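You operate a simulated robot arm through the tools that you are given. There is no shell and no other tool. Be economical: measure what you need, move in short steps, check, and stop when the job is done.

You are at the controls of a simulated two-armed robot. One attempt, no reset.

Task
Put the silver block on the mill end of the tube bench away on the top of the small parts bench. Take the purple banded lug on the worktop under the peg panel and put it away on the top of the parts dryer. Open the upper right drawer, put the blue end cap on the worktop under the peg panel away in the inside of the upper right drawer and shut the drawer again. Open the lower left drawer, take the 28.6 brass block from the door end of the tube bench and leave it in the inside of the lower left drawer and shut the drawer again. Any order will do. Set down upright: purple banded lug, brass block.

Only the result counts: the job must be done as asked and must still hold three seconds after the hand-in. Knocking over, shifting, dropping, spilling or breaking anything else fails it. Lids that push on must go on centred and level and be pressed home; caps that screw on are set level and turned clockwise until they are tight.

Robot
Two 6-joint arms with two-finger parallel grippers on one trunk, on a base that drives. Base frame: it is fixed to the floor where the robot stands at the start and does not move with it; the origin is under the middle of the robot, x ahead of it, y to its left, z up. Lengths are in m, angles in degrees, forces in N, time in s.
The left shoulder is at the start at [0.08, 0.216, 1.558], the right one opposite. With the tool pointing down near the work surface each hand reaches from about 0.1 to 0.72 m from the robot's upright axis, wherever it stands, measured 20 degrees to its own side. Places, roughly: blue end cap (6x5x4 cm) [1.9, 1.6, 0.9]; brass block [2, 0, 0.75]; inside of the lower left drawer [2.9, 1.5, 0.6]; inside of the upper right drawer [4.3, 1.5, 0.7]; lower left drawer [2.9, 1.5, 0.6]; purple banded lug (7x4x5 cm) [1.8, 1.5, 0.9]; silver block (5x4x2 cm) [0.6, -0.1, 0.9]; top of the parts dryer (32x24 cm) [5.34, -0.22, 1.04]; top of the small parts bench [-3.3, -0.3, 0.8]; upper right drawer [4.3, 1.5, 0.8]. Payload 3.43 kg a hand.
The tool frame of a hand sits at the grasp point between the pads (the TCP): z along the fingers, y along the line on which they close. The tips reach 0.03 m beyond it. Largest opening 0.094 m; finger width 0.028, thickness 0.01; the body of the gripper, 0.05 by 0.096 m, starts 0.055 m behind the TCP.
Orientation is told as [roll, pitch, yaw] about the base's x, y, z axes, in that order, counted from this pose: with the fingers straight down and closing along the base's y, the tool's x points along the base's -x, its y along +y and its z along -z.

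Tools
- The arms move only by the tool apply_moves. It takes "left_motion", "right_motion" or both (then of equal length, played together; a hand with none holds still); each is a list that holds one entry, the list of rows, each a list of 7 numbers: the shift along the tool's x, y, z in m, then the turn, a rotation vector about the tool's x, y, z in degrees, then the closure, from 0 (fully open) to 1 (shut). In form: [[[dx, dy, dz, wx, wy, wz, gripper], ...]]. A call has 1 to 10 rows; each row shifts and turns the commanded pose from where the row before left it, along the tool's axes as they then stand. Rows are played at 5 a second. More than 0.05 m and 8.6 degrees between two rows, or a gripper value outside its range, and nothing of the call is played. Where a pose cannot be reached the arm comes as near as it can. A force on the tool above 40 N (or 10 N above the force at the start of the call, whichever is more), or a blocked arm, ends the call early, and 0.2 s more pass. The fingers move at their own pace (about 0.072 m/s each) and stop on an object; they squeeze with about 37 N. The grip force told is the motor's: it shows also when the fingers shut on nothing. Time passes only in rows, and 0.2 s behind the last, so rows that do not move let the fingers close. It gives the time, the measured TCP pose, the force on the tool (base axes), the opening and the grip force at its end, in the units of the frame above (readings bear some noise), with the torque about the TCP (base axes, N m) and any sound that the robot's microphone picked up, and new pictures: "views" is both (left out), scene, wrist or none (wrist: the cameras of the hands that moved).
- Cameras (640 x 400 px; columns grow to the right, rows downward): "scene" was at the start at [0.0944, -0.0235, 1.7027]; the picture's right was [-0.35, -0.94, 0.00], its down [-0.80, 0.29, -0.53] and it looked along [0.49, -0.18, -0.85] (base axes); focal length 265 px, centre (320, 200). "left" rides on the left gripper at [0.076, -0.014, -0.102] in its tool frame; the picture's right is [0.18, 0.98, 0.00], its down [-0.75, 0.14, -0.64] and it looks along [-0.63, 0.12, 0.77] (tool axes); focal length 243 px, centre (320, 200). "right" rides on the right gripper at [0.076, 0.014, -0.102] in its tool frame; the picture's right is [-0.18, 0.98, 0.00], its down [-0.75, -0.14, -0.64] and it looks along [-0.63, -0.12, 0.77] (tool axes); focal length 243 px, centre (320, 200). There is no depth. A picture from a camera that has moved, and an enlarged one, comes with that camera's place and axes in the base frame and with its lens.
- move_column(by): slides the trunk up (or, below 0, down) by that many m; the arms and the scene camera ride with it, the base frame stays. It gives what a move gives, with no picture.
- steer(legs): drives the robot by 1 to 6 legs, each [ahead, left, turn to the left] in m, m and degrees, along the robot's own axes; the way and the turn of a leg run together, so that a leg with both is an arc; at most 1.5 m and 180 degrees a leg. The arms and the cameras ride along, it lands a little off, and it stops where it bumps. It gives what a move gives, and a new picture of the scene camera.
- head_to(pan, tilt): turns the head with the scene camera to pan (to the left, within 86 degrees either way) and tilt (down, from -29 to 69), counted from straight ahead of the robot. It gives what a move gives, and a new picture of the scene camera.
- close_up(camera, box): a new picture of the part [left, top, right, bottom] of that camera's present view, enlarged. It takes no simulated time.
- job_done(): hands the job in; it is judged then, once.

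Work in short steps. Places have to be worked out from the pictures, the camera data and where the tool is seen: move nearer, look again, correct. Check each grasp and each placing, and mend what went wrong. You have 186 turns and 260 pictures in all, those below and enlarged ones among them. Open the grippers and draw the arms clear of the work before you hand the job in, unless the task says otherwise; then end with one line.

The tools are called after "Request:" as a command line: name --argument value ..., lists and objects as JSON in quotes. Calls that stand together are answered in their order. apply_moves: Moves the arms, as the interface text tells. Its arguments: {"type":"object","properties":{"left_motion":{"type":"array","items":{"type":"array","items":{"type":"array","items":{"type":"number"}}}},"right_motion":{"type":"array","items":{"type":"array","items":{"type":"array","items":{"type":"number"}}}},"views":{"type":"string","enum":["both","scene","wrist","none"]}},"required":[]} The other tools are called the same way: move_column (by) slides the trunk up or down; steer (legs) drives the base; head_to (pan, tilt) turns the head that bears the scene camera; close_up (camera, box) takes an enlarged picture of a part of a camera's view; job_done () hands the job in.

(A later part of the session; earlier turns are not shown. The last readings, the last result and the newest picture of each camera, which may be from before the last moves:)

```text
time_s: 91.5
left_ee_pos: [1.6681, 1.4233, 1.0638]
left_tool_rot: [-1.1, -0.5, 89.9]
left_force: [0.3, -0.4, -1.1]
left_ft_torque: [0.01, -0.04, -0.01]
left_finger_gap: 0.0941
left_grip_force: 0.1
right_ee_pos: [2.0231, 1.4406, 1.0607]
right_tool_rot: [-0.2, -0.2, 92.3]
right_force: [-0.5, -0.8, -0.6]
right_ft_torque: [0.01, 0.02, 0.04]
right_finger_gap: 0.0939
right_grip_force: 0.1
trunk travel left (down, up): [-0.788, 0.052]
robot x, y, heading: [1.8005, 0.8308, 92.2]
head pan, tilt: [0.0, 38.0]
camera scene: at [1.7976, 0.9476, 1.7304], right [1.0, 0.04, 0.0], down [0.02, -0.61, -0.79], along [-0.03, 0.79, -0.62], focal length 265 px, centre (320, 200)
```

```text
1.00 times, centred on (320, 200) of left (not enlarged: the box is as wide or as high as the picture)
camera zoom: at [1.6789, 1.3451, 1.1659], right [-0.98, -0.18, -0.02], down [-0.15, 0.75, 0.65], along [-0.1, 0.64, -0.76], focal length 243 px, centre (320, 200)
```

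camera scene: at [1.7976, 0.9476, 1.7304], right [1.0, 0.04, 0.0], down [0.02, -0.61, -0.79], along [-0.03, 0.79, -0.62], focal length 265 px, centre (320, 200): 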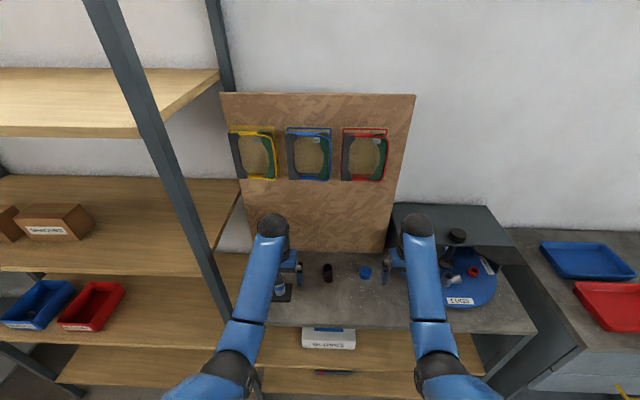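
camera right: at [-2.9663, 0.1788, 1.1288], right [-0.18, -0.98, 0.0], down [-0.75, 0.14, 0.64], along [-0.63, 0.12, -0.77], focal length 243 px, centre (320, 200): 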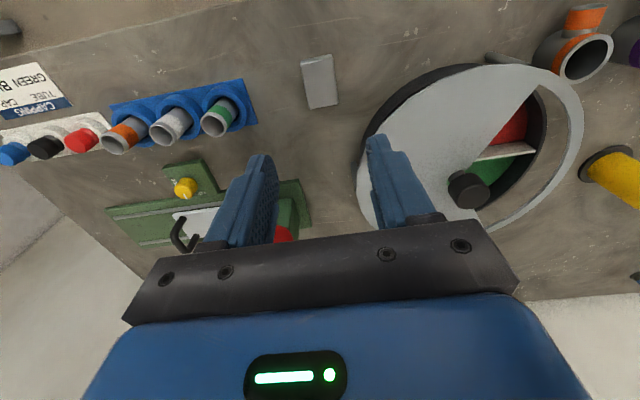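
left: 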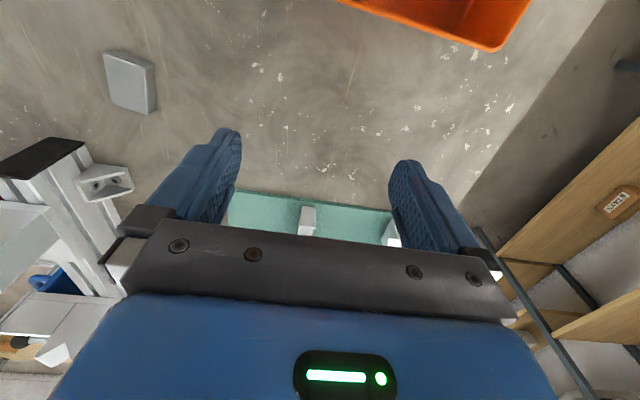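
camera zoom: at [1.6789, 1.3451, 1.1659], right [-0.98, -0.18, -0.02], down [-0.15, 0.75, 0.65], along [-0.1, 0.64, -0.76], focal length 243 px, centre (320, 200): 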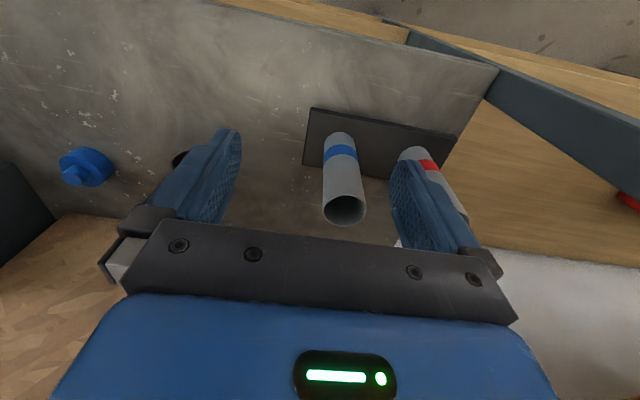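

The blue cap triangulates to (1.944, 1.573) at z of about 0.9, a bit too far to reach. I'm drawing the left hand back, driving 0.14 m closer, and bringing the right hand above the cap.

Request:
apply_moves --left_motion '[[[0.045, 0, 0, 0, 0, 0, 0], [0.045, 0, 0, 0, 0, 0, 0], [0.045, 0, 0, 0, 0, 0, 0], [0.045, 0, 0, 0, 0, 0, 0], [0, 0, 0, 0, 0, 0, 0]]]' --right_motion '[[[0.04, 0, 0, 0, 0, 0, 0], [0.04, 0, 0, 0, 0, 0, 0], [0, 0.03, 0, 0, 0, 0, 0], [0, 0.03, 0, 0, 0, 0, 0], [0, 0.02, 0, 0, 0, 0, 0]]]' --views "none"

Request:
steer --legs '[[0.15, 0, -2]]'

Request:
close_up --camera "right" --box '[0, 0, 640, 400]'

```text
time_s: 92.7
left_ee_pos: [1.673, 1.2681, 1.0027]
left_tool_rot: [-1.2, -0.8, 89.9]
left_force: [-0.2, 0.5, -0.7]
left_ft_torque: [0.01, 0.03, -0.02]
left_finger_gap: 0.0942
left_grip_force: 0.0
left hand out of reach, approached as far as the arm can: row 1, 2, 3, 4
right_ee_pos: [1.9472, 1.3765, 1.025]
right_tool_rot: [-0.1, -0.3, 92.3]
right_force: [0.3, -0.7, 1.1]
right_ft_torque: [0.01, 0.0, 0.01]
right_finger_gap: 0.0942
right_grip_force: 0.1
right hand out of reach, approached as far as the arm can: row 1, 2
trunk travel left (down, up): [-0.788, 0.052]
robot x, y, heading: [1.7992, 0.8315, 92.4]
head pan, tilt: [0.0, 38.0]
```

```text
time_s: 94.0
left_ee_pos: [1.6862, 1.4173, 1.0025]
left_tool_rot: [-1.2, -1.0, 87.8]
left_force: [-0.5, -0.2, -0.2]
left_ft_torque: [0.02, 0.0, -0.01]
left_finger_gap: 0.0939
left_grip_force: 0.1
right_ee_pos: [1.9631, 1.5152, 1.027]
right_tool_rot: [-0.1, -0.3, 90.3]
right_force: [0.7, 0.1, 1.1]
right_ft_torque: [0.04, 0.02, 0.03]
right_finger_gap: 0.0942
right_grip_force: 0.2
trunk travel left (down, up): [-0.788, 0.052]
robot x, y, heading: [1.7961, 0.9808, 90.1]
head pan, tilt: [0.0, 38.0]
camera scene: at [1.7985, 1.0894, 1.7308], right [1.0, 0.0, 0.0], down [0.0, -0.61, -0.79], along [0.0, 0.79, -0.61], focal length 265 px, centre (320, 200)
```

scene: 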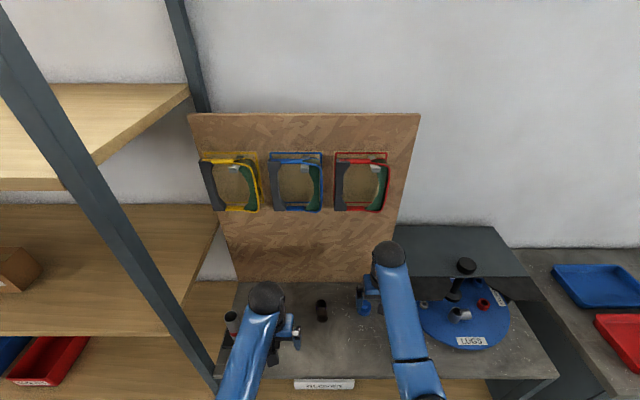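

```text
1.00 times, centred on (320, 200) of right (not enlarged: the box is as wide or as high as the picture)
camera zoom: at [1.9499, 1.4382, 1.1273], right [-0.98, 0.18, 0.0], down [0.14, 0.75, 0.65], along [0.12, 0.64, -0.76], focal length 243 px, centre (320, 200)
```

zoom: 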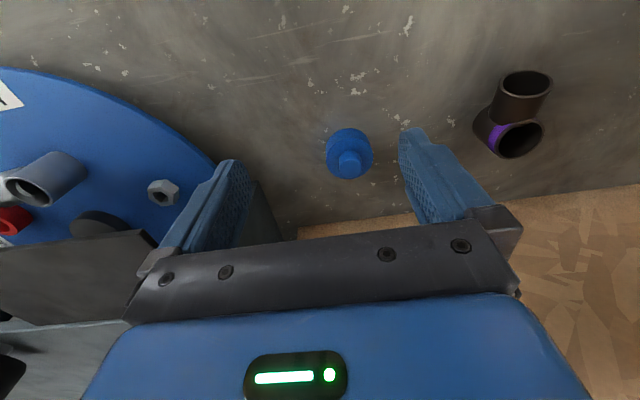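

The cap is confirmed at (1.943, 1.575). I'm moving above it and down to z 0.94.

Request:
apply_moves --right_motion '[[[-0.03, 0.01, 0, 0, 0, 0, 0], [-0.03, 0.01, 0, 0, 0, 0, 0], [0, 0, 0.04, 0, 0, 0, 0], [0, 0, 0.04, 0, 0, 0, 0], [0, 0, 0.005, 0, 0, 0, 0]]]' --views "wrist"

```text
time_s: 95.2
left_ee_pos: [1.6865, 1.4188, 1.0015]
left_tool_rot: [-1.2, -0.9, 87.8]
left_force: [0.5, -1.0, -0.7]
left_ft_torque: [-0.04, 0.02, 0.02]
left_finger_gap: 0.0943
left_grip_force: 0.0
right_ee_pos: [1.9441, 1.5785, 0.9399]
right_tool_rot: [-0.2, -0.2, 90.3]
right_force: [-1.3, -0.7, 0.1]
right_ft_torque: [-0.02, 0.01, 0.01]
right_finger_gap: 0.094
right_grip_force: 0.0
trunk travel left (down, up): [-0.788, 0.052]
robot x, y, heading: [1.7972, 0.9771, 90.0]
head pan, tilt: [0.0, 38.0]
camera right: at [1.9302, 1.502, 1.0416], right [-0.98, 0.18, 0.0], down [0.14, 0.75, 0.64], along [0.12, 0.63, -0.76], focal length 243 px, centre (320, 200)
```

right: 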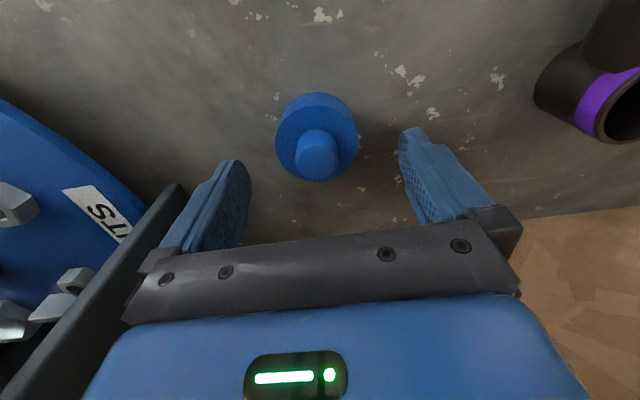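

The cap is centred between the fingers. I'm going down to TCP z 0.905 and closing.

Request:
apply_moves --right_motion '[[[0.006, 0, 0.015, 0, 0, 0, 0], [0, 0, 0.012, 0, 0, 0, 0], [0, 0, 0.006, 0, 0, 0, 0], [0, 0, 0, 0, 0, 0, 0.5], [0, 0, 0, 0, 0, 0, 0.7], [0, 0, 0.0, 0, 0, 0, 0.9], [0, 0, 0.0, 0, 0, 0, 0.9]]]' --views "wrist"

```text
time_s: 95.8
left_ee_pos: [1.6875, 1.4164, 1.0037]
left_tool_rot: [-1.2, -1.1, 87.9]
left_force: [0.3, -0.6, -0.2]
left_ft_torque: [-0.04, 0.01, -0.01]
left_finger_gap: 0.0942
left_grip_force: 0.0
right_ee_pos: [1.9446, 1.5702, 0.9303]
right_tool_rot: [-0.1, -0.5, 90.3]
right_force: [1.6, -15.5, 21.5]
right_ft_torque: [-0.73, 0.99, 0.72]
right_finger_gap: 0.0934
right_grip_force: 0.0
trunk travel left (down, up): [-0.788, 0.052]
robot x, y, heading: [1.7974, 0.978, 89.9]
head pan, tilt: [0.0, 38.0]
stopped in row 2 (right hand): the force on the tool passed its limit at 44 N (the readings are from after the stop); the commanded pose is now the measured one
camera right: at [1.9299, 1.4943, 1.0307], right [-0.98, 0.18, 0.0], down [0.14, 0.75, 0.65], along [0.11, 0.64, -0.76], focal length 243 px, centre (320, 200)
```

right: 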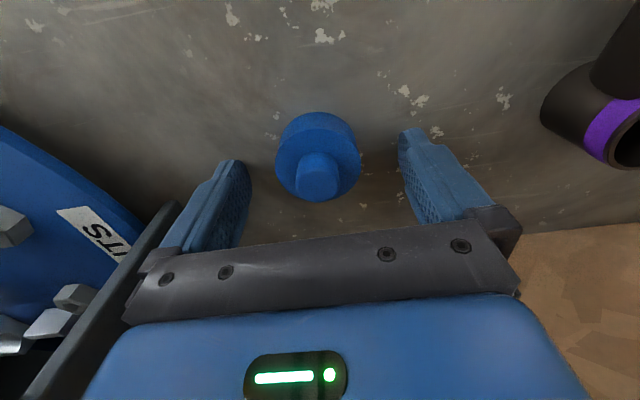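

The worktop is at z of about 0.90, so the cap centre is really near y 1.557. I'm rising 3 mm, shifting 12 mm toward me and closing.

Request:
apply_moves --right_motion '[[[0, 0, -0.004, 0, 0, 0, 0], [0.012, 0, 0, 0, 0, 0, 0], [0, 0, 0, 0, 0, 0, 0.5], [0, 0, 0, 0, 0, 0, 0.7], [0, 0, 0.0, 0, 0, 0, 0.9], [0, 0, 0.0, 0, 0, 0, 0.9]]]' --views "wrist"

```text
time_s: 97.2
left_ee_pos: [1.6866, 1.4201, 1.0027]
left_tool_rot: [-1.2, -1.0, 87.7]
left_force: [-0.4, -0.1, -0.6]
left_ft_torque: [-0.03, -0.04, -0.01]
left_finger_gap: 0.0939
left_grip_force: 0.1
right_ee_pos: [1.9436, 1.5631, 0.9323]
right_tool_rot: [0.1, -0.7, 90.2]
right_force: [-0.8, -0.5, 5.5]
right_ft_torque: [0.03, 0.1, -0.02]
right_finger_gap: 0.0474
right_grip_force: 37.2
trunk travel left (down, up): [-0.788, 0.052]
robot x, y, heading: [1.7989, 0.9754, 90.2]
head pan, tilt: [0.0, 38.0]
camera right: at [1.9307, 1.4866, 1.0327], right [-0.98, 0.18, 0.0], down [0.14, 0.75, 0.65], along [0.12, 0.64, -0.76], focal length 243 px, centre (320, 200)
```

right: 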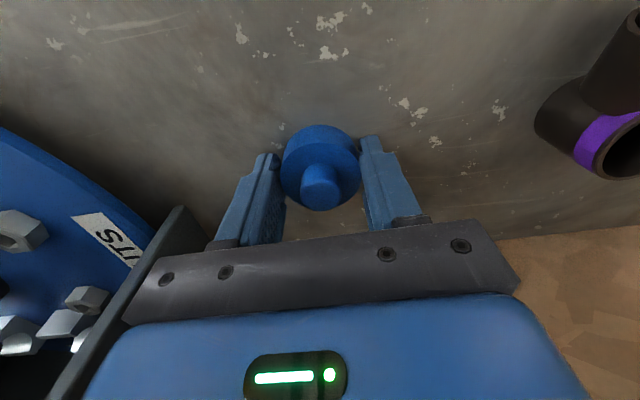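

The cap is gripped. I'll take the lug in the left hand now and place it on the dryer first. I'm lifting the right hand away with the cap.

Request:
apply_moves --right_motion '[[[0, 0, -0.03, 0, 0, 0, 0.9], [0, 0, -0.04, 0, 0, 0, 0.9], [0, -0.02, -0.04, 0, 0, 0, 0.9], [0.03, -0.035, 0, 0, 0, 0, 0.9], [0.03, -0.035, 0, 0, 0, 0, 0.9], [0.03, -0.03, 0, 0, 0, 0, 0.9], [0, 0, 0, 0, 0, 0, 0.9]]]' --views "both"

Request:
close_up --camera "scene" --box '[240, 260, 400, 360]'

```text
time_s: 98.8
left_ee_pos: [1.6859, 1.4213, 1.0029]
left_tool_rot: [-1.2, -0.8, 87.8]
left_force: [0.1, 0.6, 0.9]
left_ft_torque: [0.0, -0.02, 0.03]
left_finger_gap: 0.0941
left_grip_force: 0.1
right_ee_pos: [2.0674, 1.4839, 1.0154]
right_tool_rot: [-0.1, -0.8, 90.3]
right_force: [0.2, 0.0, 0.0]
right_ft_torque: [-0.04, 0.01, 0.01]
right_finger_gap: 0.0471
right_grip_force: 36.4
right hand out of reach, approached as far as the arm can: row 4, 5, 6
trunk travel left (down, up): [-0.788, 0.052]
robot x, y, heading: [1.8006, 0.978, 90.2]
head pan, tilt: [0.0, 38.0]
camera scene: at [1.7987, 1.0947, 1.7304], right [1.0, 0.0, 0.0], down [0.0, -0.62, -0.79], along [0.0, 0.79, -0.62], focal length 265 px, centre (320, 200)
camera right: at [2.0541, 1.4062, 1.1147], right [-0.98, 0.18, 0.0], down [0.14, 0.75, 0.65], along [0.12, 0.64, -0.76], focal length 243 px, centre (320, 200)
```

scene: 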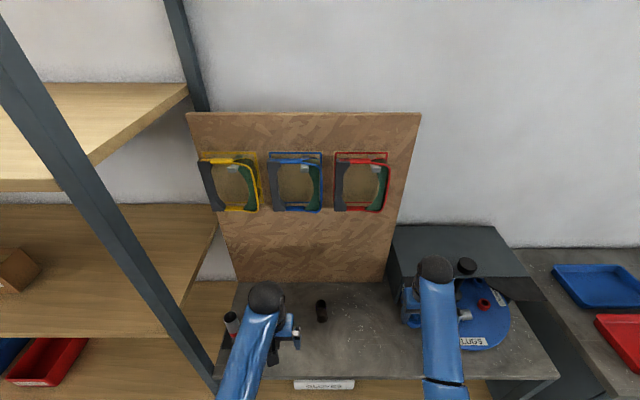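
right: 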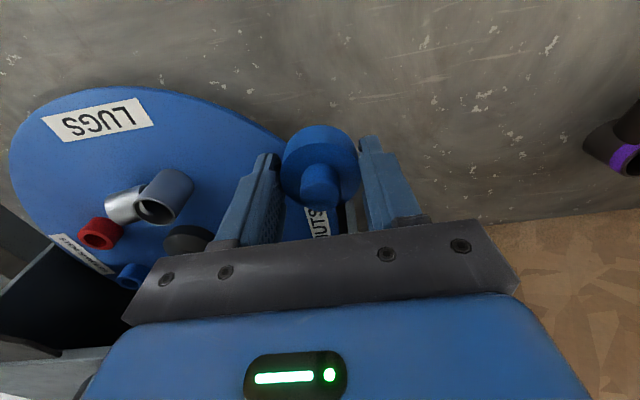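

```text
4.00 times, centred on (320, 310) of scene
camera zoom: at [1.7987, 1.0947, 1.7304], right [1.0, 0.0, 0.0], down [0.0, -0.62, -0.79], along [0.0, 0.79, -0.62], focal length 1062 px, centre (320, -240)
```

zoom: 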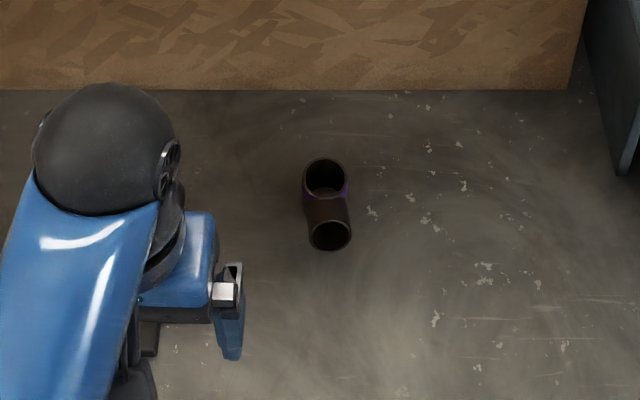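

The lug's vertical tube is at about (1.803, 1.552). I'm moving the left hand over it, going sideways first, then forward.

Request:
apply_moves --left_motion '[[[0, -0.03, -0.03, 0, 0, 0, 0], [0, -0.044, 0, 0, 0, 0, 0], [0, -0.044, 0, 0, 0, 0, 0], [-0.045, 0, 0, 0, 0, 0, 0], [-0.045, 0, 0, 0, 0, 0, 0], [-0.035, 0, 0, 0, 0, 0, 0], [0, 0, 0, 0, 0, 0, 0]]]' --views "wrist"

```text
time_s: 100.3
left_ee_pos: [1.8121, 1.5434, 1.0111]
left_tool_rot: [-1.2, -0.9, 87.8]
left_force: [-0.1, -0.2, -0.3]
left_ft_torque: [0.02, -0.04, 0.0]
left_finger_gap: 0.0943
left_grip_force: 0.1
left hand out of reach, approached as far as the arm can: row 1
right_ee_pos: [2.0675, 1.4825, 1.0155]
right_tool_rot: [0.0, -0.8, 90.3]
right_force: [-0.2, -0.2, 0.2]
right_ft_torque: [0.0, -0.01, 0.01]
right_finger_gap: 0.0473
right_grip_force: 37.3
trunk travel left (down, up): [-0.788, 0.052]
robot x, y, heading: [1.7988, 0.9765, 90.0]
head pan, tilt: [0.0, 38.0]
camera left: at [1.8203, 1.4652, 1.113], right [-0.99, -0.15, -0.02], down [-0.13, 0.75, 0.65], along [-0.08, 0.65, -0.76], focal length 243 px, centre (320, 200)
```

left: 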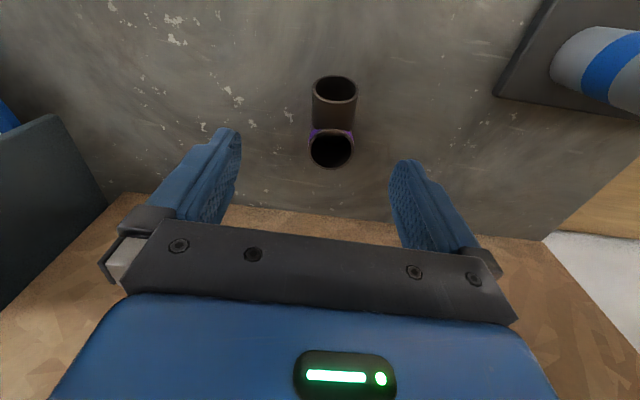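

Lug alignment is good. I'm correcting 1 cm, descending to TCP z of about 0.937 and closing gently.

Request:
apply_moves --left_motion '[[[-0.011, 0.01, 0.02, 0, 0, 0, 0], [0, 0, 0.03, 0, 0, 0, 0], [0, 0, 0.018, 0, 0, 0, 0], [0, 0, 0.004, 0, 0, 0, 0], [0, 0, 0, 0, 0, 0, 0]]]' --views "wrist"

```text
time_s: 101.5
left_ee_pos: [1.804, 1.5581, 0.9374]
left_tool_rot: [-1.2, -0.9, 87.8]
left_force: [0.2, -0.6, 0.2]
left_ft_torque: [0.02, -0.05, 0.0]
left_finger_gap: 0.0942
left_grip_force: 0.1
right_ee_pos: [2.0672, 1.4841, 1.0148]
right_tool_rot: [0.0, -0.8, 90.3]
right_force: [0.0, -0.3, -0.5]
right_ft_torque: [0.02, 0.01, 0.0]
right_finger_gap: 0.0472
right_grip_force: 36.6
trunk travel left (down, up): [-0.788, 0.052]
robot x, y, heading: [1.7996, 0.9785, 90.3]
head pan, tilt: [0.0, 38.0]
camera left: at [1.8113, 1.4795, 1.0393], right [-0.99, -0.15, -0.02], down [-0.13, 0.75, 0.65], along [-0.08, 0.65, -0.76], focal length 243 px, centre (320, 200)
```

left: 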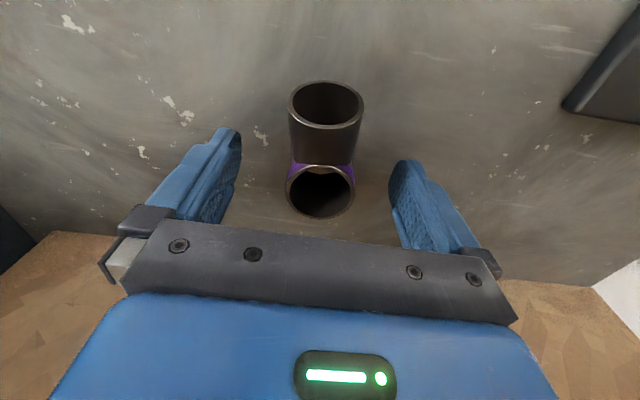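

The tube is centred between the fingers. I'm making a 6 mm correction and closing.

Request:
apply_moves --left_motion '[[[0.006, 0.002, 0, 0, 0, 0, 0.3], [0, 0, 0, 0, 0, 0, 0.5], [0, 0, 0, 0, 0, 0, 0.7], [0, 0, 0, 0, 0, 0, 0.9], [0, 0, 0, 0, 0, 0, 0.9], [0, 0, 0, 0, 0, 0, 0.9]]]' --views "wrist"

```text
time_s: 103.0
left_ee_pos: [1.8017, 1.5526, 0.9381]
left_tool_rot: [-1.2, -0.9, 87.8]
left_force: [1.0, 0.1, 2.6]
left_ft_torque: [-0.03, 0.03, 0.0]
left_finger_gap: 0.0391
left_grip_force: 37.3
right_ee_pos: [2.0685, 1.4843, 1.014]
right_tool_rot: [0.0, -0.8, 90.3]
right_force: [0.1, 0.1, -0.1]
right_ft_torque: [0.0, -0.03, 0.02]
right_finger_gap: 0.0473
right_grip_force: 36.7
trunk travel left (down, up): [-0.788, 0.052]
robot x, y, heading: [1.7989, 0.9772, 90.2]
head pan, tilt: [0.0, 38.0]
camera left: at [1.8096, 1.4736, 1.0401], right [-0.99, -0.15, -0.02], down [-0.13, 0.75, 0.65], along [-0.08, 0.65, -0.76], focal length 243 px, centre (320, 200)
```

left: 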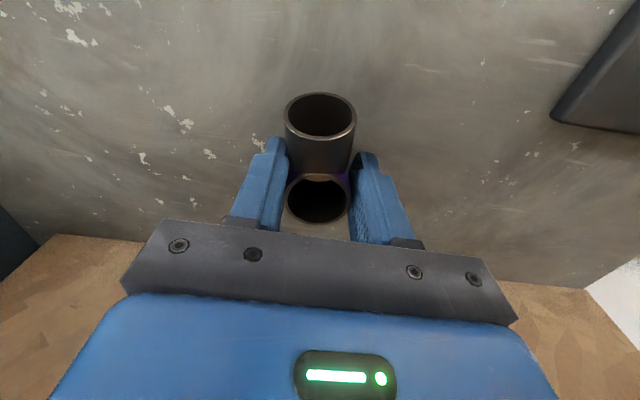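

The lug is gripped at 39 mm. I'm lifting it and drawing back, and raising the trunk fully for later clearance.

Request:
apply_moves --left_motion '[[[0, 0, -0.03, 0, 0, 0, 0.9], [0, 0, -0.04, 0, 0, 0, 0.9], [0.02, 0.02, 0, 0, 0, 0, 0.9], [0.02, 0.04, 0, 0, 0, 0, 0.9], [0, 0, 0, 0, 0, 0, 0.9]]]' --views "wrist"

Request:
move_column --by 0.05

Request:
steer --legs '[[-0.2, 0, 0]]'

```text
time_s: 104.2
left_ee_pos: [1.7361, 1.5132, 1.006]
left_tool_rot: [-1.2, -0.8, 87.9]
left_force: [0.2, 0.5, -1.4]
left_ft_torque: [-0.01, -0.01, 0.0]
left_finger_gap: 0.0396
left_grip_force: 36.7
right_ee_pos: [2.0667, 1.4833, 1.0139]
right_tool_rot: [0.1, -0.9, 90.3]
right_force: [-0.2, 0.5, -0.1]
right_ft_torque: [0.03, 0.02, 0.02]
right_finger_gap: 0.0473
right_grip_force: 36.9
trunk travel left (down, up): [-0.788, 0.052]
robot x, y, heading: [1.7963, 0.9801, 90.2]
head pan, tilt: [0.0, 38.0]
camera left: at [1.7446, 1.434, 1.1079], right [-0.99, -0.15, -0.02], down [-0.12, 0.75, 0.65], along [-0.08, 0.65, -0.76], focal length 243 px, centre (320, 200)
```

left: 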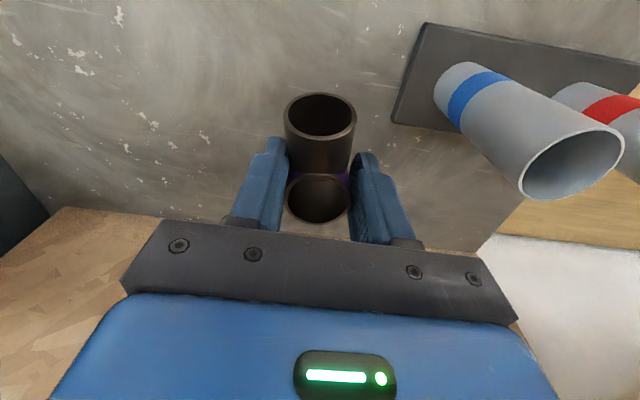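

```text
time_s: 105.1
left_ee_pos: [1.7368, 1.5133, 1.0554]
left_tool_rot: [-1.2, -0.9, 87.8]
left_force: [0.3, -0.5, -0.5]
left_ft_torque: [0.01, -0.01, 0.0]
left_finger_gap: 0.039
left_grip_force: 37.2
right_ee_pos: [2.0663, 1.4837, 1.0646]
right_tool_rot: [0.0, -0.8, 90.3]
right_force: [0.2, 0.3, -0.3]
right_ft_torque: [0.01, 0.04, -0.02]
right_finger_gap: 0.0472
right_grip_force: 37.4
trunk travel left (down, up): [-0.838, 0.002]
robot x, y, heading: [1.7988, 0.9754, 90.3]
head pan, tilt: [0.0, 38.0]
```

```text
time_s: 106.7
left_ee_pos: [1.7334, 1.3182, 1.0539]
left_tool_rot: [-1.3, -0.7, 88.0]
left_force: [0.2, 0.1, -0.9]
left_ft_torque: [0.02, 0.0, 0.0]
left_finger_gap: 0.0391
left_grip_force: 37.2
right_ee_pos: [2.0659, 1.2892, 1.0606]
right_tool_rot: [0.0, -0.5, 90.5]
right_force: [-0.3, -1.0, -0.5]
right_ft_torque: [-0.02, 0.01, 0.02]
right_finger_gap: 0.0472
right_grip_force: 37.1
trunk travel left (down, up): [-0.838, 0.002]
robot x, y, heading: [1.7982, 0.7772, 90.2]
head pan, tilt: [0.0, 38.0]
camera scene: at [1.7991, 0.9023, 1.7798], right [1.0, 0.01, 0.0], down [0.0, -0.62, -0.78], along [0.0, 0.78, -0.62], focal length 265 px, centre (320, 200)
```

scene: 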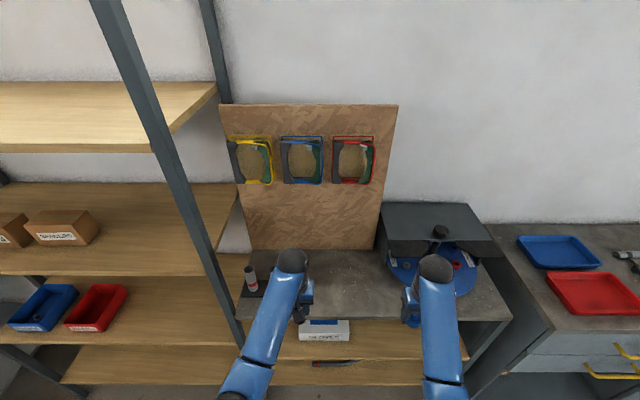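

Both parts are in hand. I'm turning to face +x and looking toward the dryer.

Request:
steer --legs '[[0, 0, -90], [0.9, 0, 0]]'

Request:
head_to --pan -10 --tilt 20

```text
time_s: 115.2
left_ee_pos: [3.2457, 0.8839, 1.0563]
left_tool_rot: [-1.2, -0.9, -0.4]
left_force: [0.0, 0.2, -0.6]
left_ft_torque: [0.02, -0.02, 0.01]
left_finger_gap: 0.039
left_grip_force: 37.2
right_ee_pos: [3.2264, 0.5523, 1.0657]
right_tool_rot: [0.0, -0.8, 2.1]
right_force: [0.4, -0.4, 0.0]
right_ft_torque: [0.01, 0.0, 0.01]
right_finger_gap: 0.0467
right_grip_force: 36.9
trunk travel left (down, up): [-0.838, 0.002]
robot x, y, heading: [2.7121, 0.809, 1.9]
head pan, tilt: [0.0, 38.0]
camera scene: at [2.8281, 0.8085, 1.7806], right [0.03, -1.0, 0.0], down [-0.61, -0.02, -0.79], along [0.79, 0.03, -0.61], focal length 265 px, centre (320, 200)
```

scene: 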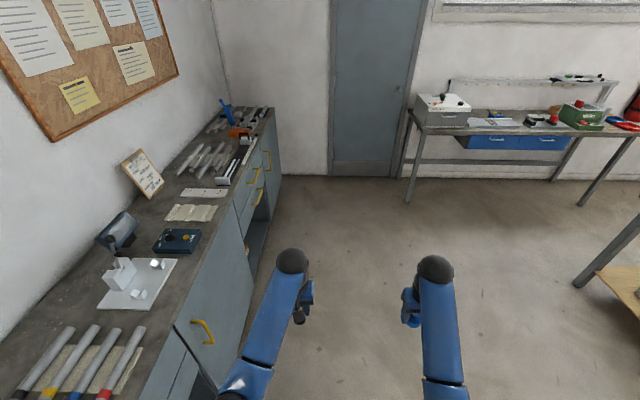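

```text
time_s: 116.1
left_ee_pos: [3.2475, 0.8845, 1.0562]
left_tool_rot: [-1.2, -0.8, -0.4]
left_force: [0.8, -0.4, -0.5]
left_ft_torque: [0.01, -0.01, -0.01]
left_finger_gap: 0.0391
left_grip_force: 37.0
right_ee_pos: [3.2272, 0.5523, 1.0643]
right_tool_rot: [-0.1, -0.9, 2.1]
right_force: [0.7, 0.8, -0.1]
right_ft_torque: [-0.04, 0.02, 0.02]
right_finger_gap: 0.0468
right_grip_force: 37.1
trunk travel left (down, up): [-0.838, 0.002]
robot x, y, heading: [2.7184, 0.803, 1.9]
head pan, tilt: [-10.0, 20.0]
camera scene: at [2.836, 0.7927, 1.8087], right [-0.14, -0.99, 0.0], down [-0.34, 0.05, -0.94], along [0.93, -0.13, -0.34], focal length 265 px, centre (320, 200)
```

scene: 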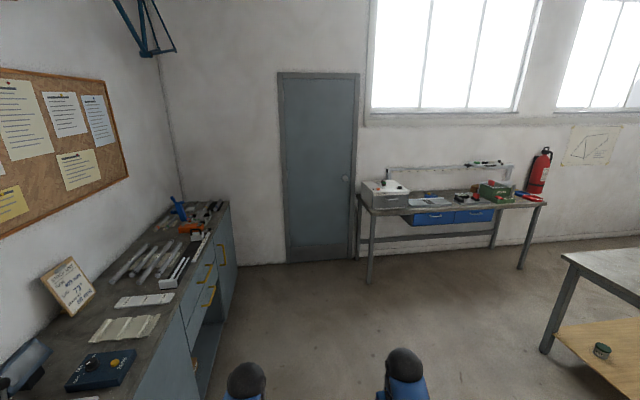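

The dryer is the grey box at the left end of the far bench. I'm driving toward it and stopping short to look.

Request:
steer --legs '[[0.9, -0.55, -2], [0.4, -0.6, 0]]'

Request:
head_to --pan 5 --tilt 30

```text
time_s: 125.0
left_ee_pos: [4.5428, -0.2807, 1.0574]
left_tool_rot: [-1.2, -0.9, -3.0]
left_force: [-0.5, -0.3, -1.7]
left_ft_torque: [-0.02, -0.01, -0.02]
left_finger_gap: 0.0383
left_grip_force: 37.4
right_ee_pos: [4.5089, -0.6111, 1.0646]
right_tool_rot: [-0.1, -0.8, -0.6]
right_force: [-1.0, 0.3, 0.0]
right_ft_torque: [-0.02, 0.01, 0.0]
right_finger_gap: 0.0461
right_grip_force: 37.0
trunk travel left (down, up): [-0.838, 0.002]
robot x, y, heading: [4.0036, -0.3392, -1.0]
head pan, tilt: [-10.0, 20.0]
camera scene: at [4.1281, -0.3521, 1.809], right [-0.19, -0.98, 0.0], down [-0.34, 0.06, -0.94], along [0.92, -0.18, -0.34], focal length 265 px, centre (320, 200)
```

scene: 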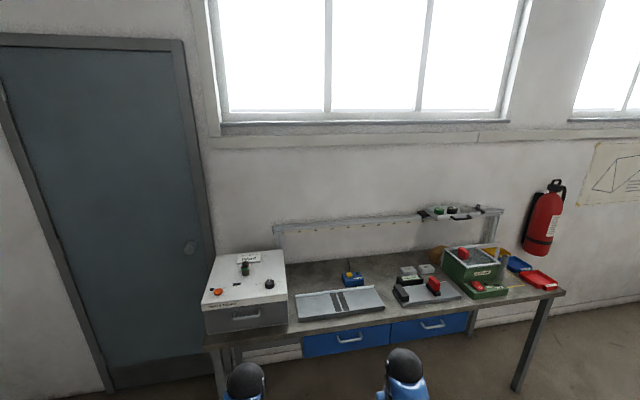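

```text
time_s: 125.8
left_ee_pos: [4.545, -0.2799, 1.057]
left_tool_rot: [-1.1, -0.8, -3.1]
left_force: [-0.4, -0.2, -0.9]
left_ft_torque: [0.0, 0.01, 0.01]
left_finger_gap: 0.0386
left_grip_force: 36.9
right_ee_pos: [4.5108, -0.6128, 1.0644]
right_tool_rot: [-0.1, -0.8, -0.5]
right_force: [-0.9, 0.0, 1.4]
right_ft_torque: [-0.01, -0.02, 0.0]
right_finger_gap: 0.0462
right_grip_force: 37.2
trunk travel left (down, up): [-0.838, 0.002]
robot x, y, heading: [4.0115, -0.3336, -0.7]
head pan, tilt: [5.0, 30.0]
camera scene: at [4.1281, -0.3299, 1.7928], right [0.07, -1.0, 0.0], down [-0.5, -0.04, -0.87], along [0.86, 0.06, -0.5], focal length 265 px, centre (320, 200)
```

scene: 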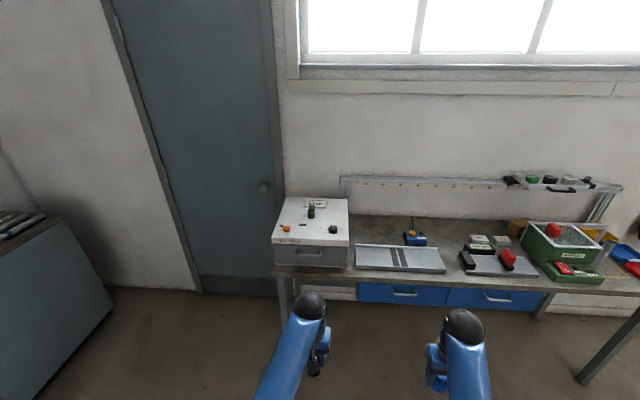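

Request:
close_up --camera "scene" --box '[250, 180, 378, 290]'

```text
3.64 times, centred on (314, 235) of scene
camera zoom: at [4.1281, -0.3299, 1.7928], right [0.07, -1.0, 0.0], down [-0.5, -0.04, -0.87], along [0.86, 0.06, -0.5], focal length 965 px, centre (342, 73)
```

zoom: 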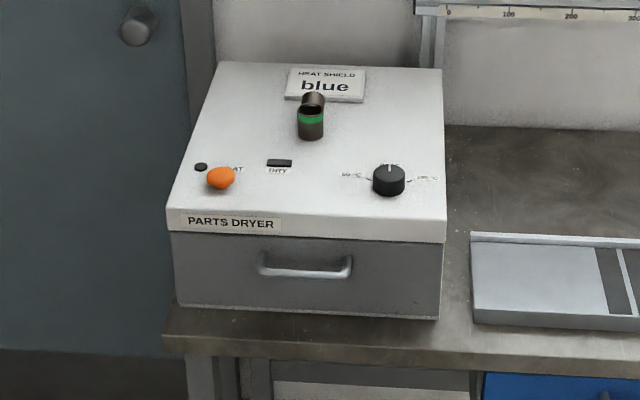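

The dryer top holds a green-banded lug, an orange button and a knob. The back-left area near (5.26, -0.115) is free. I'm extending the left hand forward and up here to see how high it can go.

Request:
apply_moves --left_motion '[[[-0.045, 0, 0, 0, 0, 0, 0.9], [-0.045, 0, 0, 0, 0, 0, 0.9], [-0.045, 0, 0, 0, 0, 0, 0.9], [-0.02, 0, -0.04, 0, 0, 0, 0.9], [0, 0, -0.04, 0, 0, 0, 0.9], [0, 0, -0.04, 0, 0, 0, 0.9], [0, 0, 0, 0, 0, 0, 0.9]]]' --views "wrist"

```text
time_s: 127.4
left_ee_pos: [4.6966, -0.287, 1.179]
left_tool_rot: [-1.2, -0.9, -3.0]
left_force: [0.1, 0.5, -0.8]
left_ft_torque: [-0.01, -0.01, 0.02]
left_finger_gap: 0.0386
left_grip_force: 37.1
right_ee_pos: [4.5107, -0.6123, 1.0644]
right_tool_rot: [-0.1, -0.7, -0.5]
right_force: [0.2, 0.8, -0.1]
right_ft_torque: [0.02, -0.01, 0.01]
right_finger_gap: 0.0459
right_grip_force: 37.1
trunk travel left (down, up): [-0.838, 0.002]
robot x, y, heading: [4.0088, -0.3358, -0.8]
head pan, tilt: [5.0, 30.0]
camera left: at [4.6182, -0.2953, 1.2797], right [-0.13, 0.99, -0.02], down [0.75, 0.12, 0.65], along [0.65, 0.07, -0.76], focal length 243 px, centre (320, 200)
```

left: 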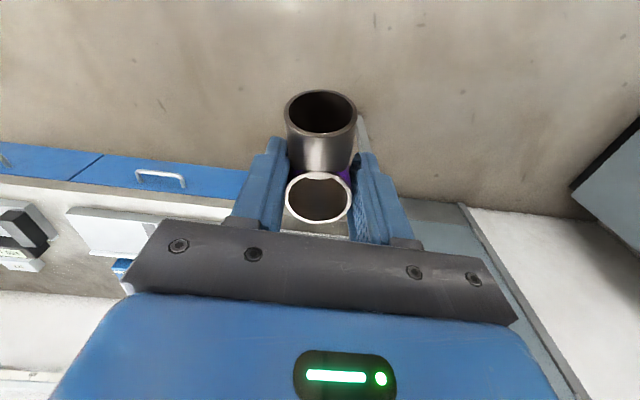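

The left hand reaches z 1.18. I'm drawing the right hand back and outward so it clears the dryer, then strafing and driving closer.

Request:
apply_moves --right_motion '[[[0.04, -0.02, 0, 0, 0, 0, 0.9], [0.04, -0.02, 0, 0, 0, 0, 0.9], [0.04, -0.02, 0, 0, 0, 0, 0.9], [0, 0, 0, 0, 0, 0, 0.9]]]' --views "none"

Request:
steer --legs '[[0, 0.175, 0], [0.38, 0, 0]]'

Request:
close_up --camera "left" --box '[0, 0, 640, 400]'

```text
time_s: 128.4
left_ee_pos: [4.6972, -0.2861, 1.1782]
left_tool_rot: [-1.3, -0.8, -2.9]
left_force: [0.5, 0.9, -0.9]
left_ft_torque: [-0.01, 0.01, 0.01]
left_finger_gap: 0.0386
left_grip_force: 37.1
right_ee_pos: [4.3939, -0.6712, 1.0439]
right_tool_rot: [-0.2, -0.9, -0.5]
right_force: [-0.4, -0.2, -0.5]
right_ft_torque: [0.01, 0.01, -0.01]
right_finger_gap: 0.0459
right_grip_force: 37.3
right hand out of reach, approached as far as the arm can: row 1, 2
trunk travel left (down, up): [-0.838, 0.002]
robot x, y, heading: [4.007, -0.3341, -0.8]
head pan, tilt: [5.0, 30.0]
```

```text
time_s: 131.9
left_ee_pos: [5.0876, -0.1172, 1.1795]
left_tool_rot: [-1.2, -1.0, -3.1]
left_force: [-0.2, 0.7, -0.6]
left_ft_torque: [0.01, -0.02, -0.03]
left_finger_gap: 0.0382
left_grip_force: 36.5
right_ee_pos: [4.7834, -0.4998, 1.0439]
right_tool_rot: [-0.1, -1.1, -0.7]
right_force: [-0.2, -0.2, 0.0]
right_ft_torque: [0.01, 0.01, -0.01]
right_finger_gap: 0.0455
right_grip_force: 37.0
trunk travel left (down, up): [-0.838, 0.002]
robot x, y, heading: [4.4032, -0.1674, -0.9]
head pan, tilt: [5.0, 30.0]
camera scene: at [4.5183, -0.1602, 1.7931], right [0.07, -1.0, 0.0], down [-0.5, -0.04, -0.87], along [0.86, 0.06, -0.5], focal length 265 px, centre (320, 200)
```

scene: 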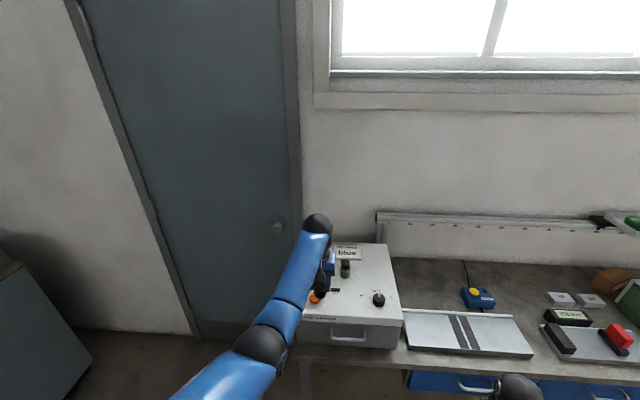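

```text
1.00 times, centred on (320, 200) of left (not enlarged: the box is as wide or as high as the picture)
camera zoom: at [5.0093, -0.1255, 1.2813], right [-0.13, 0.99, -0.02], down [0.75, 0.11, 0.65], along [0.65, 0.07, -0.76], focal length 243 px, centre (320, 200)
```

zoom: 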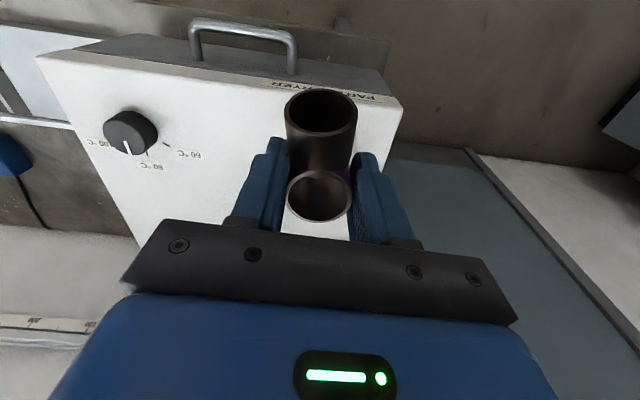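

The dryer top is at z of about 1.03–1.04 and its front edge at x 5.08. I'm driving the last 0.21 m so the lug sits over about (5.29, -0.115).

Request:
steer --legs '[[0.205, 0, 0]]'

Request:
close_up --camera "left" --box '[0, 0, 640, 400]'

Request:
close_up --camera "scene" --box '[230, 200, 430, 370]'

```text
time_s: 133.5
left_ee_pos: [5.2912, -0.119, 1.1802]
left_tool_rot: [-1.3, -1.0, -3.0]
left_force: [0.1, 0.2, 0.0]
left_ft_torque: [-0.02, -0.04, -0.02]
left_finger_gap: 0.0384
left_grip_force: 37.0
right_ee_pos: [4.9875, -0.5025, 1.0459]
right_tool_rot: [-0.2, -1.1, -0.5]
right_force: [-0.4, -0.5, -1.4]
right_ft_torque: [-0.02, -0.05, 0.04]
right_finger_gap: 0.0452
right_grip_force: 36.7
trunk travel left (down, up): [-0.838, 0.002]
robot x, y, heading: [4.6094, -0.1681, -0.7]
head pan, tilt: [5.0, 30.0]
camera scene: at [4.7206, -0.1621, 1.7933], right [0.08, -1.0, 0.0], down [-0.49, -0.04, -0.87], along [0.87, 0.07, -0.5], focal length 265 px, centre (320, 200)
```

scene: 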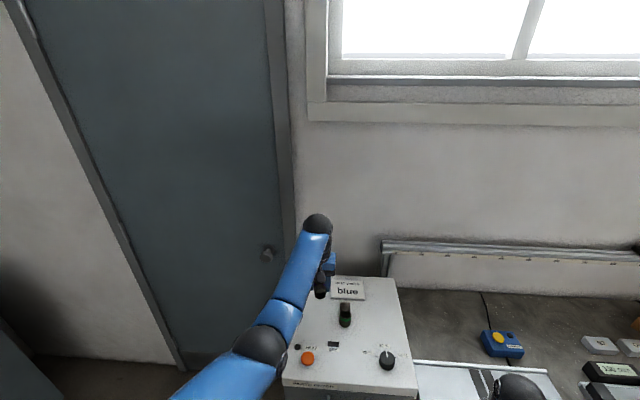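

```text
1.00 times, centred on (320, 200) of left (not enlarged: the box is as wide or as high as the picture)
camera zoom: at [5.2121, -0.1269, 1.282], right [-0.13, 0.99, -0.02], down [0.75, 0.12, 0.65], along [0.65, 0.07, -0.76], focal length 243 px, centre (320, 200)
```

zoom: 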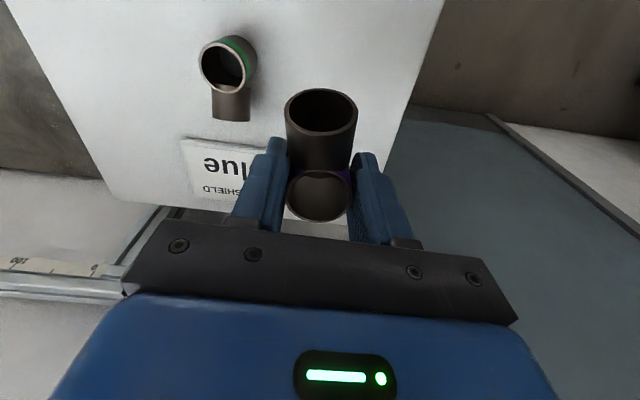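

```text
2.35 times, centred on (330, 285) of scene
camera zoom: at [4.7206, -0.1621, 1.7933], right [0.08, -1.0, 0.0], down [-0.49, -0.04, -0.87], along [0.87, 0.07, -0.5], focal length 624 px, centre (296, 0)
```

zoom: 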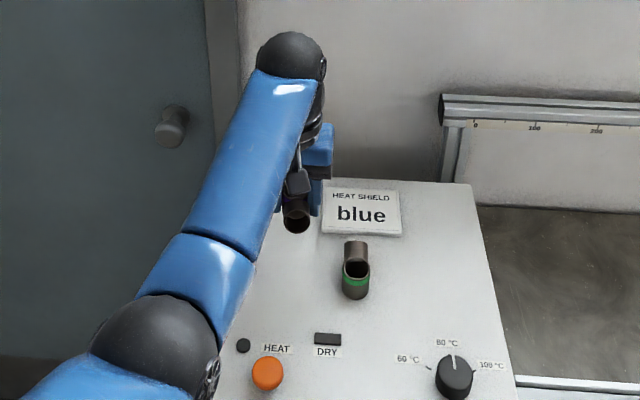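

The spot beneath is clear of the label plate and the green lug. I'm descending slowly until contact.

Request:
apply_moves --left_motion '[[[0, 0, 0.04, 0, 0, 0, 0.9], [0, 0, 0.035, 0, 0, 0, 0.9], [0, 0, 0.01, 0, 0, 0, 0.9], [0, 0, 0.006, 0, 0, 0, 0.9], [0, 0, 0.004, 0, 0, 0, 0.9], [0, 0, 0.004, 0, 0, 0, 0.9], [0, 0, 0.004, 0, 0, 0, 0.9], [0, 0, 0.004, 0, 0, 0, 0.9], [0, 0, 0.004, 0, 0, 0, 0.9]]]' --views "wrist"

```text
time_s: 135.5
left_ee_pos: [5.2974, -0.1195, 1.0687]
left_tool_rot: [-1.2, -1.1, -3.0]
left_force: [1.5, 0.4, 7.2]
left_ft_torque: [0.03, 0.01, -0.02]
left_finger_gap: 0.0385
left_grip_force: 37.1
right_ee_pos: [4.9904, -0.5019, 1.0442]
right_tool_rot: [-0.1, -0.9, -0.4]
right_force: [0.5, -0.8, 0.0]
right_ft_torque: [0.0, -0.02, 0.0]
right_finger_gap: 0.0452
right_grip_force: 36.8
trunk travel left (down, up): [-0.838, 0.002]
robot x, y, heading: [4.6073, -0.1709, -0.6]
head pan, tilt: [5.0, 30.0]
camera left: at [5.2174, -0.1291, 1.1702], right [-0.13, 0.99, -0.02], down [0.75, 0.12, 0.65], along [0.65, 0.07, -0.76], focal length 243 px, centre (320, 200)
```

left: 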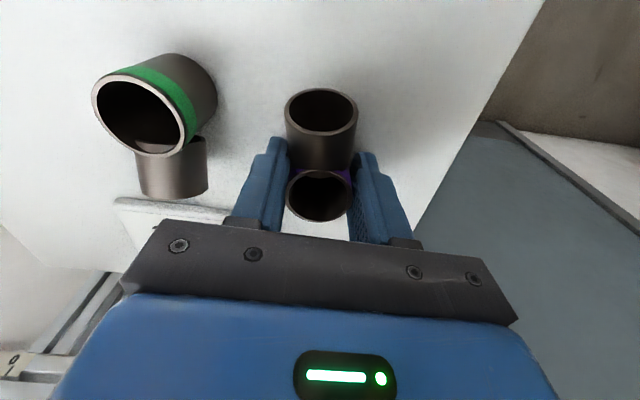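

There's light contact (7 N up), so it's seated. I'm opening partly and rising straight up.

Request:
apply_moves --left_motion '[[[0, 0, 0.001, 0, 0, 0, 0.5], [0, 0, 0, 0, 0, 0, 0.4], [0, 0, 0, 0, 0, 0, 0.4], [0, 0, -0.02, 0, 0, 0, 0.4], [0, 0, -0.04, 0, 0, 0, 0.4], [0, 0, -0.04, 0, 0, 0, 0.4], [0, 0, 0, 0, 0, 0, 0.4]]]' --views "wrist"

```text
time_s: 137.1
left_ee_pos: [5.2969, -0.119, 1.1668]
left_tool_rot: [-1.2, -0.8, -3.0]
left_force: [-0.1, 1.1, 0.9]
left_ft_torque: [0.04, 0.01, -0.02]
left_finger_gap: 0.0565
left_grip_force: 0.1
right_ee_pos: [4.9916, -0.5031, 1.045]
right_tool_rot: [-0.1, -0.9, -0.5]
right_force: [0.4, 0.4, 0.4]
right_ft_torque: [0.02, 0.0, -0.02]
right_finger_gap: 0.0449
right_grip_force: 37.0
trunk travel left (down, up): [-0.838, 0.002]
robot x, y, heading: [4.6103, -0.1715, -0.7]
head pan, tilt: [5.0, 30.0]
camera left: at [5.2178, -0.1273, 1.269], right [-0.13, 0.99, -0.02], down [0.75, 0.12, 0.65], along [0.65, 0.07, -0.76], focal length 243 px, centre (320, 200)
```

left: 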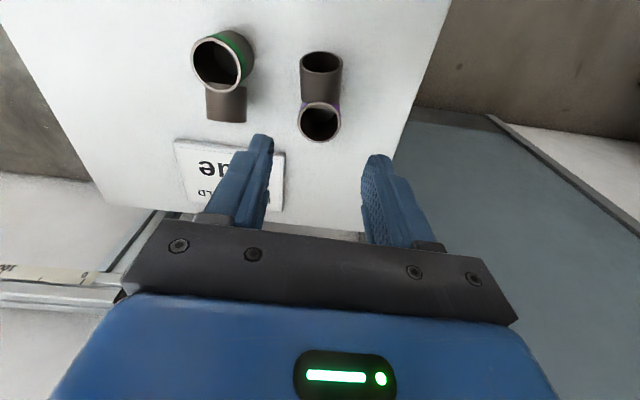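

The lug stands upright on the dryer. I'm backing off and checking the cap in the right hand, since its gap has been creeping down.

Request:
steer --legs '[[-0.5, 0, 0]]'

Request:
close_up --camera "right" --box '[0, 0, 640, 400]'

```text
time_s: 140.1
left_ee_pos: [4.8015, -0.1156, 1.1653]
left_tool_rot: [-1.2, -0.7, -3.3]
left_force: [0.0, 1.0, 0.5]
left_ft_torque: [-0.02, 0.02, 0.01]
left_finger_gap: 0.0565
left_grip_force: 0.1
right_ee_pos: [4.4944, -0.4963, 1.0436]
right_tool_rot: [-0.1, -0.7, -0.7]
right_force: [-0.5, 0.3, -0.4]
right_ft_torque: [0.01, 0.01, 0.04]
right_finger_gap: 0.0446
right_grip_force: 37.7
trunk travel left (down, up): [-0.838, 0.002]
robot x, y, heading: [4.1057, -0.1616, -1.1]
head pan, tilt: [5.0, 30.0]
camera scene: at [4.2337, -0.1556, 1.7925], right [0.07, -1.0, 0.0], down [-0.5, -0.03, -0.86], along [0.86, 0.06, -0.5], focal length 265 px, centre (320, 200)
```

scene: 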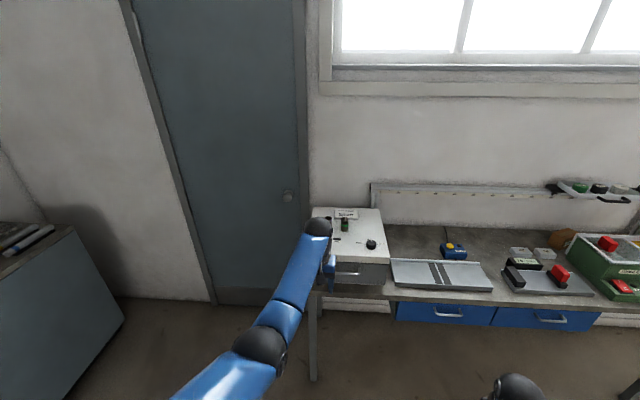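

```text
1.00 times, centred on (320, 200) of right (not enlarged: the box is as wide or as high as the picture)
camera zoom: at [4.4173, -0.4816, 1.1434], right [0.2, 0.98, 0.0], down [0.74, -0.15, 0.65], along [0.64, -0.13, -0.76], focal length 243 px, centre (320, 200)
```

zoom: 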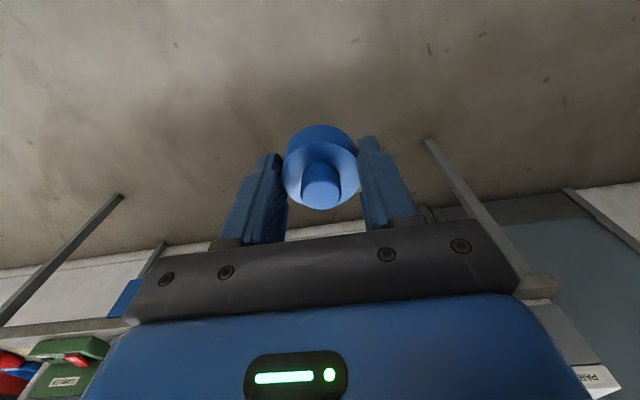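

The cap is creeping out of the pads because I gripped it off-centre. I'm easing the grip to slow that, then turning to the drawer cabinet to set it down and regrip.

Request:
apply_moves --right_motion '[[[0, 0, 0, 0, 0, 0, 0.56], [0, 0, 0, 0, 0, 0, 0.56]]]' --views "none"

Request:
steer --legs '[[0, 0, 90]]'

```text
time_s: 140.7
left_ee_pos: [4.801, -0.1154, 1.1664]
left_tool_rot: [-1.3, -0.8, -3.3]
left_force: [-0.8, 0.5, -0.2]
left_ft_torque: [0.0, 0.03, 0.01]
left_finger_gap: 0.0564
left_grip_force: 0.1
right_ee_pos: [4.4927, -0.4969, 1.0448]
right_tool_rot: [-0.2, -0.8, -0.8]
right_force: [-0.2, 0.5, 0.0]
right_ft_torque: [-0.03, 0.01, -0.01]
right_finger_gap: 0.0446
right_grip_force: 37.6
trunk travel left (down, up): [-0.838, 0.002]
robot x, y, heading: [4.1073, -0.16, -1.1]
head pan, tilt: [5.0, 30.0]
```

```text
time_s: 144.8
left_ee_pos: [4.0764, 0.529, 1.1674]
left_tool_rot: [-1.2, -0.8, 85.8]
left_force: [0.7, 0.5, 0.4]
left_ft_torque: [-0.01, 0.01, 0.0]
left_finger_gap: 0.0564
left_grip_force: 0.1
right_ee_pos: [4.4527, 0.2153, 1.0444]
right_tool_rot: [0.0, -1.0, 88.2]
right_force: [0.2, 0.4, 0.1]
right_ft_torque: [0.0, 0.04, 0.02]
right_finger_gap: 0.0448
right_grip_force: 37.3
trunk travel left (down, up): [-0.838, 0.002]
robot x, y, heading: [4.1078, -0.1624, 87.7]
head pan, tilt: [5.0, 30.0]
camera scene: at [4.1066, -0.0405, 1.7928], right [1.0, 0.05, 0.0], down [0.03, -0.5, -0.87], along [-0.05, 0.86, -0.5], focal length 265 px, centre (320, 200)
```

scene: 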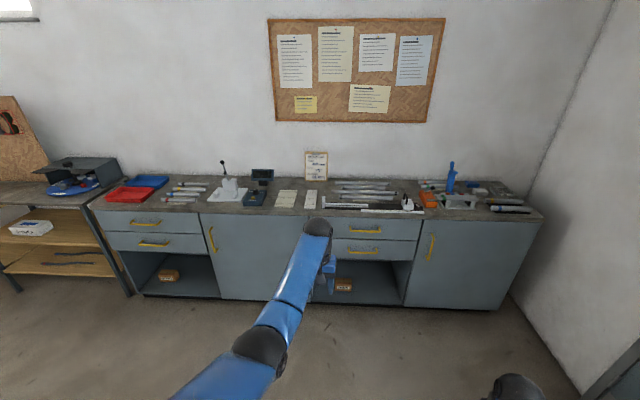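

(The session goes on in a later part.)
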